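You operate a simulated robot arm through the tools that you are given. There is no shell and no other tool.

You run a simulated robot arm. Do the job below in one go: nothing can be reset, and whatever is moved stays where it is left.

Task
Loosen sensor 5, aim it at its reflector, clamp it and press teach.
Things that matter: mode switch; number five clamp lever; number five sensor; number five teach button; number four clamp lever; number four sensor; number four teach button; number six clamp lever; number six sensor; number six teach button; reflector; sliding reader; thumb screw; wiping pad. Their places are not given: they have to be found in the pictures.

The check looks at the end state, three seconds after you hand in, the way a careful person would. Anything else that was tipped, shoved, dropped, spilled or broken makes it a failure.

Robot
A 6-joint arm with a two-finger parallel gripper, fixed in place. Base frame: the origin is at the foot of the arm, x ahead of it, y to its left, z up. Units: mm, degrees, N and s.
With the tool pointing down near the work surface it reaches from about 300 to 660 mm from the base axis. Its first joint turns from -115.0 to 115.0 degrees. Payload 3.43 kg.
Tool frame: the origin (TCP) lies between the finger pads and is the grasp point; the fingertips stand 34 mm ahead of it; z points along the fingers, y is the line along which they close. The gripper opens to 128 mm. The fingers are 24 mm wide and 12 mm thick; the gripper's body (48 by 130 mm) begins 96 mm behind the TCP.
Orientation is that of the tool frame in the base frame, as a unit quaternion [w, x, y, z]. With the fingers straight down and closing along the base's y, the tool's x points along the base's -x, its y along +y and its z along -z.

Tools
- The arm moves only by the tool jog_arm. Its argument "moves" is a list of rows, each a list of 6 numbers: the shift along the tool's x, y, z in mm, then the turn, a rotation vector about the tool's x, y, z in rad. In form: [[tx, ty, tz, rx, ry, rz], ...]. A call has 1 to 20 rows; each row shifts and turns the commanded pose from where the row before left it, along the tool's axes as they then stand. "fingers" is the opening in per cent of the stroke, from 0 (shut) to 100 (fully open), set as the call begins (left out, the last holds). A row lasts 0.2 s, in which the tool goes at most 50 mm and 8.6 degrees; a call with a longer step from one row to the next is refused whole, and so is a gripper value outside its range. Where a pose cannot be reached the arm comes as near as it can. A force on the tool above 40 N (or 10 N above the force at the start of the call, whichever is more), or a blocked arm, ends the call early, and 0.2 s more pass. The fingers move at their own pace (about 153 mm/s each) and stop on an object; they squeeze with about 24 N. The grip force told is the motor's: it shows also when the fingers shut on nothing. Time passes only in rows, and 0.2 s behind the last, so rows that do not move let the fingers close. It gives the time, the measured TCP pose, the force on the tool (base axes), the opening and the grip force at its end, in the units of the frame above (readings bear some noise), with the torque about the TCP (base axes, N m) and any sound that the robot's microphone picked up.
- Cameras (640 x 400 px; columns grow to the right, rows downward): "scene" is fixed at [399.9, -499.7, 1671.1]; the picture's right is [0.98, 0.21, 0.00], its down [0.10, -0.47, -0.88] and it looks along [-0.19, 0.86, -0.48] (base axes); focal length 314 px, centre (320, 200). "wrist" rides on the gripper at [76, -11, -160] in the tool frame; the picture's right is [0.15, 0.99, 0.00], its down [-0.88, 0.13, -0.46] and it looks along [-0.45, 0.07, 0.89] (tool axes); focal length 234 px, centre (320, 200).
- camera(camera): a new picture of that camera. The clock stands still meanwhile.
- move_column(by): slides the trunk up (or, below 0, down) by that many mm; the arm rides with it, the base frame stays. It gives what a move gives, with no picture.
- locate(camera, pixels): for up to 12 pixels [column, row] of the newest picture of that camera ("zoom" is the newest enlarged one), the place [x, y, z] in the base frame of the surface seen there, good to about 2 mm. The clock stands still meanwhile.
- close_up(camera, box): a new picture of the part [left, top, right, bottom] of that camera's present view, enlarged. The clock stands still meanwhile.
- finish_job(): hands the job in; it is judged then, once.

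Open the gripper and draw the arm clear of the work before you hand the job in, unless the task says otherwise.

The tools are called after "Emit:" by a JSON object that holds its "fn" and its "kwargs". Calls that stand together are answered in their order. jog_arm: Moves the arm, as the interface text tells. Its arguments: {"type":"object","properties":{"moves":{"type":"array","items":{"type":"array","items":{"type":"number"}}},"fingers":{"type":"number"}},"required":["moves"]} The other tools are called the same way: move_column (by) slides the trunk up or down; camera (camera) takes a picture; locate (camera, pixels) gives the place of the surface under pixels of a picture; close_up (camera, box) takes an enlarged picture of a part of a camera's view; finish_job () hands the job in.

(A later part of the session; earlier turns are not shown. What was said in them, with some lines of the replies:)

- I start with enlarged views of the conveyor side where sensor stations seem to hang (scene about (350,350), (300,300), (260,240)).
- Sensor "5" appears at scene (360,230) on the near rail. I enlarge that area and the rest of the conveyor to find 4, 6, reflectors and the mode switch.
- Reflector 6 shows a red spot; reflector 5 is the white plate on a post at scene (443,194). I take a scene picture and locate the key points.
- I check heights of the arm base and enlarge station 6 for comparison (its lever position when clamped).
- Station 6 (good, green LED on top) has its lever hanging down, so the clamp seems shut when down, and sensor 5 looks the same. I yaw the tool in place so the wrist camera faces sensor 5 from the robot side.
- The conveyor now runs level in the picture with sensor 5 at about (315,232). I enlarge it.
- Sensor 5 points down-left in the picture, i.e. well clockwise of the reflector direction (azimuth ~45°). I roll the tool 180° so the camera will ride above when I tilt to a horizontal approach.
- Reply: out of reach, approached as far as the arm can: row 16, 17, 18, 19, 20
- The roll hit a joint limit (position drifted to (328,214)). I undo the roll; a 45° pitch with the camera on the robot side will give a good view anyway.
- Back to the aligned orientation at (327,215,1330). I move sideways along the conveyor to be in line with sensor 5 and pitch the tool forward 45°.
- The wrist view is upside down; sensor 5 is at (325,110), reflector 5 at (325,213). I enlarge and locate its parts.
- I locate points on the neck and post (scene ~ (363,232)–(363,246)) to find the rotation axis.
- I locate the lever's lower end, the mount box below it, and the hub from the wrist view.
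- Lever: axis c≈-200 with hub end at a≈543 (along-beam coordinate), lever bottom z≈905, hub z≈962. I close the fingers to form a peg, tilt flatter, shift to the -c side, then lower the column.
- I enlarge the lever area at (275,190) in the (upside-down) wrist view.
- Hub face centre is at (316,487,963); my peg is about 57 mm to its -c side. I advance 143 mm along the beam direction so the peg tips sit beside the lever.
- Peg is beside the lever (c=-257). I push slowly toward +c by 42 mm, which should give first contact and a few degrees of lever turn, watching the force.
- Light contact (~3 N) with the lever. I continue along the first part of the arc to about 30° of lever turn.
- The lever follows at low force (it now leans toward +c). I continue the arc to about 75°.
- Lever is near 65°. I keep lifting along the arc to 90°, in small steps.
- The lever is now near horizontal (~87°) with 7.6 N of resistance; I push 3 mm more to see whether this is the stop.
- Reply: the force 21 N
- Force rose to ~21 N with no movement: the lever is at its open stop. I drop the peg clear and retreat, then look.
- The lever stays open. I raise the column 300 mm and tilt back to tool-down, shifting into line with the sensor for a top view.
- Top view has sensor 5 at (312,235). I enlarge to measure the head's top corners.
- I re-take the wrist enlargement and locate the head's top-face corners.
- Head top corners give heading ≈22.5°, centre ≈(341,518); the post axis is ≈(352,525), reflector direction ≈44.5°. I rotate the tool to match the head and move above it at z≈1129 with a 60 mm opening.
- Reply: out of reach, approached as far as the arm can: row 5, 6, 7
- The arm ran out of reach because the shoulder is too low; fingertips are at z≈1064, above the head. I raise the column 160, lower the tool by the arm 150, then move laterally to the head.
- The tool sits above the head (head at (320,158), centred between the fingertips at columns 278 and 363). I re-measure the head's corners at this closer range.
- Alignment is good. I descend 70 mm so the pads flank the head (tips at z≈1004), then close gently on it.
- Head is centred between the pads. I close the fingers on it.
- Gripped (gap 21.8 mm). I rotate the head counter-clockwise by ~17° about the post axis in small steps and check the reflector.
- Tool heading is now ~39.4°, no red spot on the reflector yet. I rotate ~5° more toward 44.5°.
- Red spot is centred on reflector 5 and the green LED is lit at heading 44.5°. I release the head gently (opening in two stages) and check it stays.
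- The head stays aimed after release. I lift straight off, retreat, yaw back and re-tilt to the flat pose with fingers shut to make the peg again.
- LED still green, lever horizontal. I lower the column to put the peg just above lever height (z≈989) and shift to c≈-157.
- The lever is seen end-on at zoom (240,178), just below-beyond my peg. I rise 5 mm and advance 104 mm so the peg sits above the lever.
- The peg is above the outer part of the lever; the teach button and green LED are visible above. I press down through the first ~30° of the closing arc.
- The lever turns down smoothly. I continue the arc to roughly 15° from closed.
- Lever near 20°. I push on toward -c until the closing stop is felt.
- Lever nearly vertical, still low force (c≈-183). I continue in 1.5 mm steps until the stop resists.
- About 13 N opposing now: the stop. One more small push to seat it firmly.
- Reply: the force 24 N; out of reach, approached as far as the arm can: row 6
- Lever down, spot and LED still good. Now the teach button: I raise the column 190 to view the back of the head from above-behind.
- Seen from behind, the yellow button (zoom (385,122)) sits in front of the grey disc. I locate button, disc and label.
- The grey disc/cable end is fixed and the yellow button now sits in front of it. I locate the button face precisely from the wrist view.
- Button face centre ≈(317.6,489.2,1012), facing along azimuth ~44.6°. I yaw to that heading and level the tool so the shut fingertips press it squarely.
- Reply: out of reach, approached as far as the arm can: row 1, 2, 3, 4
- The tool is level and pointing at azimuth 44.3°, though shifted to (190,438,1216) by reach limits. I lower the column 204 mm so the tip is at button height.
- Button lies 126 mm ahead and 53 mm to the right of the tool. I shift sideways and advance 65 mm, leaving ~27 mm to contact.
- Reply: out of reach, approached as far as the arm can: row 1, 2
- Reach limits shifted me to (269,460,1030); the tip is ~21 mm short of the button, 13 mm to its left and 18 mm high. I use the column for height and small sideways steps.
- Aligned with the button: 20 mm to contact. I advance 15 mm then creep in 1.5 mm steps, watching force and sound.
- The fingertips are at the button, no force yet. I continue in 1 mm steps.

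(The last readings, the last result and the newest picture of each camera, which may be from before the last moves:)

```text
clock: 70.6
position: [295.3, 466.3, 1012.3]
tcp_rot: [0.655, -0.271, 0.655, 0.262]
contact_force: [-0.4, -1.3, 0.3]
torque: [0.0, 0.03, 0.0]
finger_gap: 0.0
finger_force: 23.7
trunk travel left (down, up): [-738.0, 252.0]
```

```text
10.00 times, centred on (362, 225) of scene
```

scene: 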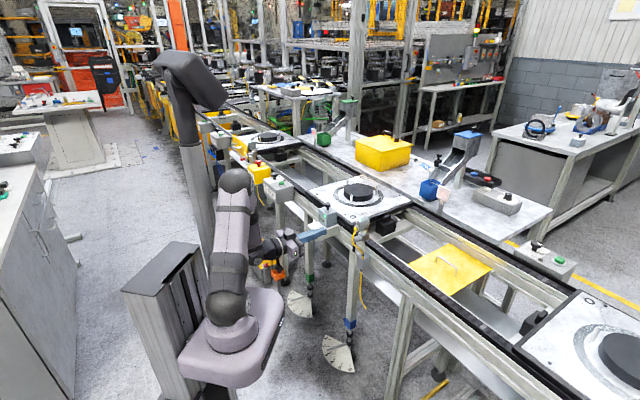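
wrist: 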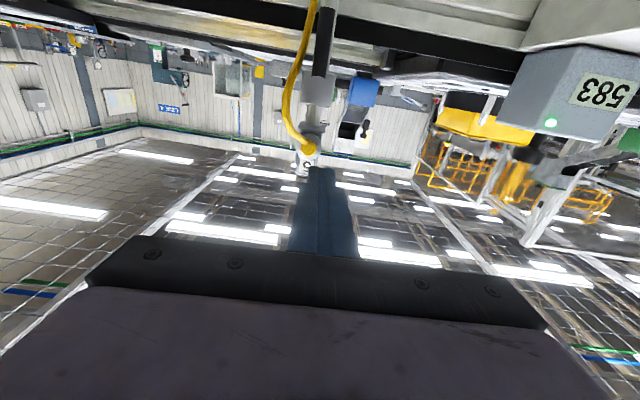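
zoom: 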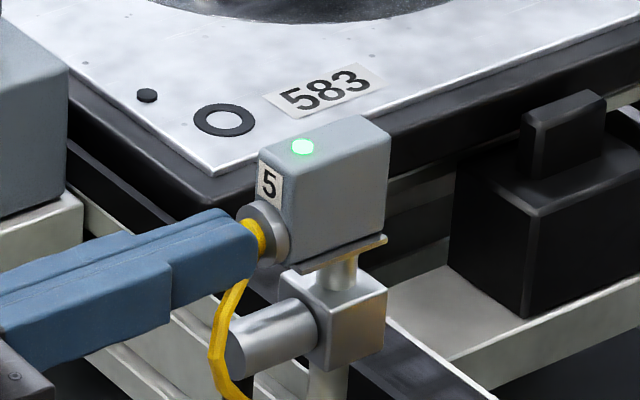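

Light contact beginning (~1.3 N). I press further, 1 mm per row, waiting for a click or a firm stop.

Emit:
{"fn": "jog_arm", "kwargs": {"moves": [[0, 0, 1, 0, 0, 0], [0, 0, 1, 0, 0, 0]]}}

Emit:
{"fn": "jog_arm", "kwargs": {"moves": [[0, 0, 1, 0, 0, 0], [0, 0, 1, 0, 0, 0]]}}

Emit:
{"fn": "close_up", "kwargs": {"camera": "scene", "box": [340, 205, 385, 245]}}

```text
clock: 71.2
position: [296.9, 468.0, 1012.4]
tcp_rot: [0.655, -0.271, 0.654, 0.263]
contact_force: [-1.4, -2.3, -0.3]
torque: [0.02, -0.01, -0.02]
finger_gap: 0.0
finger_force: 24.5
trunk travel left (down, up): [-738.0, 252.0]
heard: click
```

```text
clock: 71.8
position: [297.5, 469.7, 1012.0]
tcp_rot: [0.656, -0.271, 0.654, 0.262]
contact_force: [-3.7, -3.3, 1.7]
torque: [0.05, -0.05, 0.02]
finger_gap: 0.0
finger_force: 24.2
trunk travel left (down, up): [-738.0, 252.0]
```

```text
10.00 times, centred on (362, 225) of scene
```

zoom: 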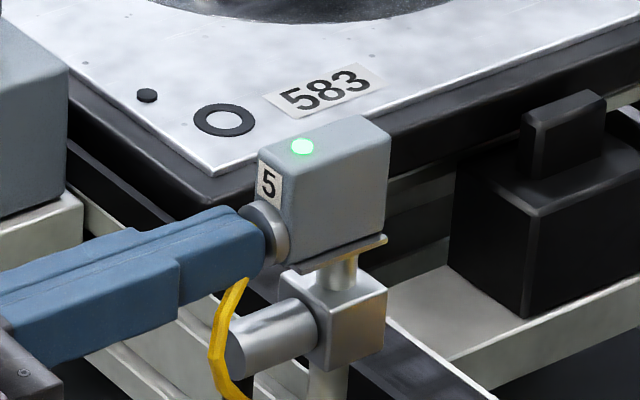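

A click was heard: the button is pressed. I back off 20 mm along the tool and raise the column to clear, then check.

Emit:
{"fn": "jog_arm", "kwargs": {"moves": [[0, 0, -3, 0, 0, 0], [0, 0, -6, 0, 0, 0], [0, 0, -12, 0, 0, 0], [0, 0, 0, 0, 0, 0]]}}

Emit:
{"fn": "move_column", "kwargs": {"by": 180}}

Emit:
{"fn": "close_up", "kwargs": {"camera": "scene", "box": [340, 205, 385, 245]}}

Emit:
{"fn": "close_up", "kwargs": {"camera": "scene", "box": [420, 175, 470, 215]}}

Emit:
{"fn": "camera", "kwargs": {"camera": "scene"}}

```text
clock: 72.8
position: [283.3, 455.5, 1012.7]
tcp_rot: [0.655, -0.27, 0.655, 0.262]
contact_force: [-0.1, 0.8, 0.0]
torque: [-0.02, -0.03, -0.02]
finger_gap: 0.0
finger_force: 23.6
trunk travel left (down, up): [-738.0, 252.0]
```

```text
clock: 74.8
position: [283.7, 455.5, 1192.0]
tcp_rot: [0.655, -0.271, 0.655, 0.263]
contact_force: [-0.3, 0.7, 0.2]
torque: [0.01, 0.0, 0.0]
finger_gap: 0.1
finger_force: 23.9
trunk travel left (down, up): [-918.0, 72.0]
```

```text
10.00 times, centred on (362, 225) of scene
```

zoom: 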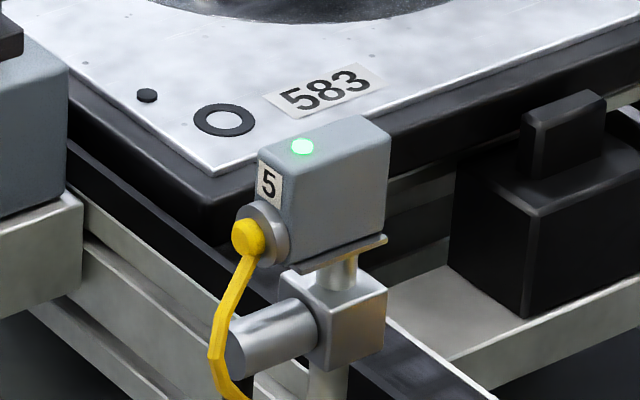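

```text
10.00 times, centred on (445, 195) of scene
```

zoom: 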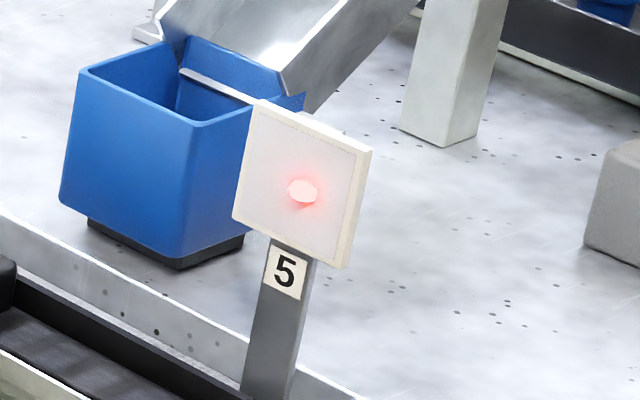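

```text
taken
```

scene: 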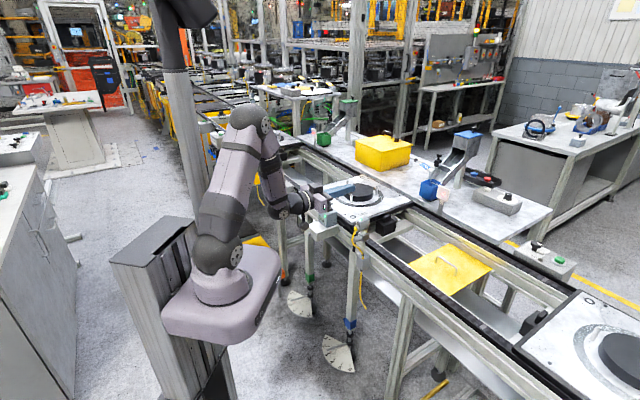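

Spot still centred on reflector 5 and the LED is green. I check the lever, then tilt the tool back, open the gripper and draw away.

Emit:
{"fn": "close_up", "kwargs": {"camera": "scene", "box": [340, 225, 385, 265]}}

Emit:
{"fn": "jog_arm", "kwargs": {"moves": [[-20, 0, -30, 0, 0, 0], [-20, 0, -30, 0, 0, 0], [0, 0, 0, 0, 0.142, 0], [0, 0, 0, 0, 0.142, 0], [0, 0, 0, 0, 0.142, 0], [0, 0, 0, 0, 0.142, 0], [0, 0, 0, 0, 0, 0]], "fingers": 60}}

Emit:
{"fn": "camera", "kwargs": {"camera": "wrist"}}

Emit:
{"fn": "camera", "kwargs": {"camera": "scene"}}

```text
10.00 times, centred on (362, 245) of scene
```

zoom: 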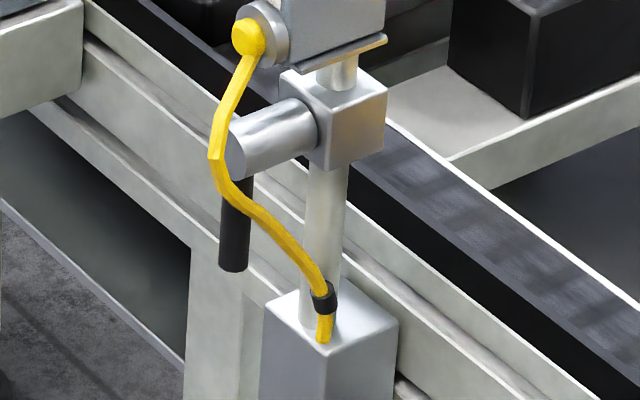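

```text
clock: 76.4
position: [241.0, 414.4, 1233.4]
tcp_rot: [0.445, -0.333, 0.813, 0.176]
contact_force: [-0.1, -0.2, 0.8]
torque: [0.01, 0.01, -0.04]
finger_gap: 76.8
finger_force: 0.1
trunk travel left (down, up): [-918.0, 72.0]
```

```text
taken
```

wrist: 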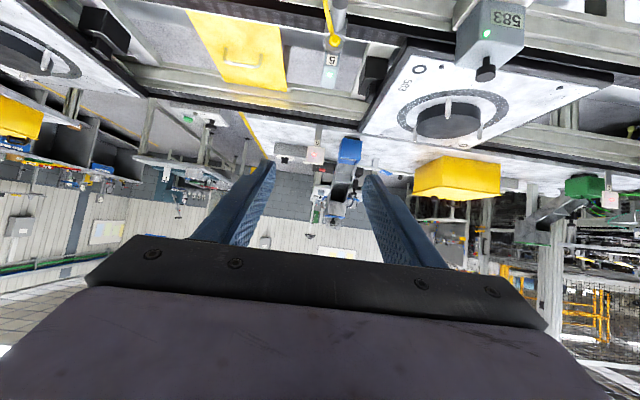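

```text
taken
```

scene: 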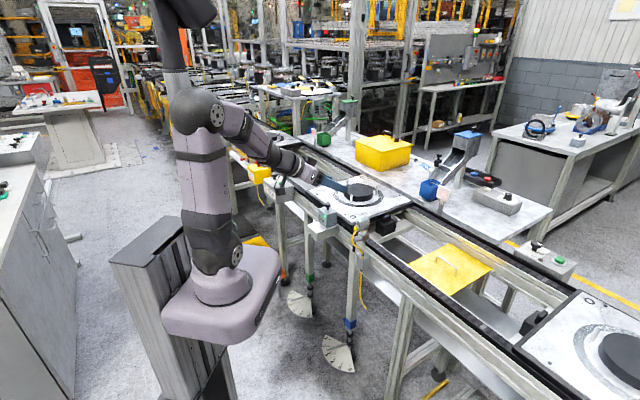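

Lever hangs straight down as at the start and everything else looks untouched. I draw the arm back a little more and take a final look.

Emit:
{"fn": "jog_arm", "kwargs": {"moves": [[0, 0, -30, 0, 0, 0], [0, 0, -30, 0, 0, 0], [0, 0, 0, 0, 0, 0]]}}

Emit:
{"fn": "close_up", "kwargs": {"camera": "scene", "box": [310, 170, 470, 270]}}

Emit:
{"fn": "close_up", "kwargs": {"camera": "scene", "box": [420, 175, 470, 215]}}

```text
clock: 77.2
position: [203.6, 379.0, 1264.6]
tcp_rot: [0.446, -0.332, 0.813, 0.175]
contact_force: [-0.1, 0.2, 0.1]
torque: [0.01, -0.01, 0.01]
finger_gap: 76.7
finger_force: 0.1
trunk travel left (down, up): [-918.0, 72.0]
```

```text
4.00 times, centred on (390, 220) of scene
```

zoom: 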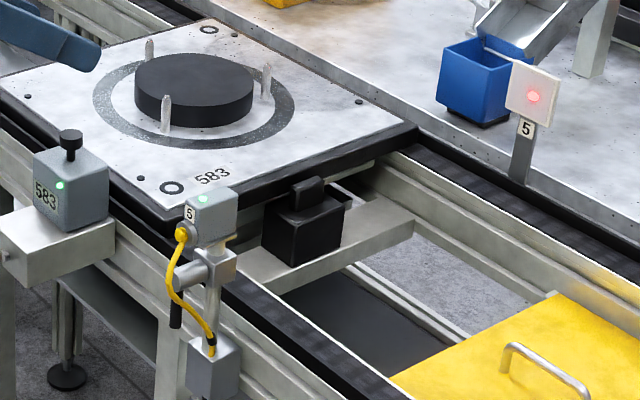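

```text
10.00 times, centred on (445, 195) of scene
```

zoom: 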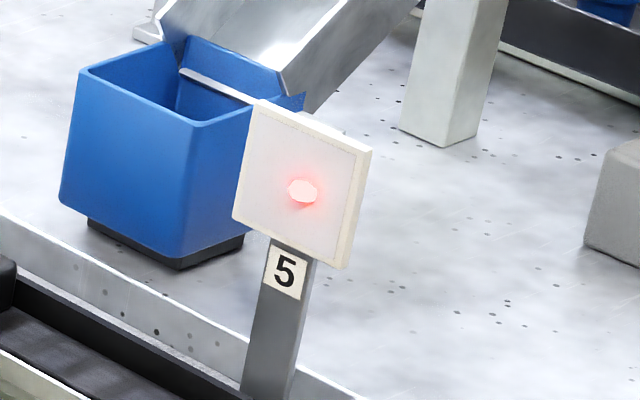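

Sensor 5 is aimed, with the red spot centred on reflector 5. Its lever is clamped down, teach clicked with the LED green, and the arm is clear with the gripper open, so I hand in the job.

Emit:
{"fn": "finish_job", "kwargs": {}}

```text
The job is handed in.
```

Sensor 5 is aimed at its reflector, clamped and taught, and I've handed the job in. I haven't seen the check's result.

- **Loosen:** I swung the number five clamp lever from hanging down to its open stop, about 90 degrees round.
- **Aim:** I gripped the sensor head and turned it about 22 degrees. The red spot landed in the middle of reflector 5 and the sensor's green LED lit.
- **Clamp:** I pushed the lever back down until it hit its closing stop at about 24 N. It hangs straight down again, as it did at the start.
- **Teach:** I pressed the yellow teach button and heard a click. The spot shifted very slightly during the press but is still centred, and the LED is still green.

I left the mode switch and sensors 4 and 6 alone, and the final pictures show nothing else around sensor 5 out of place. I never found sensor 4 in any picture. The gripper is open and the arm is drawn back clear of the work.
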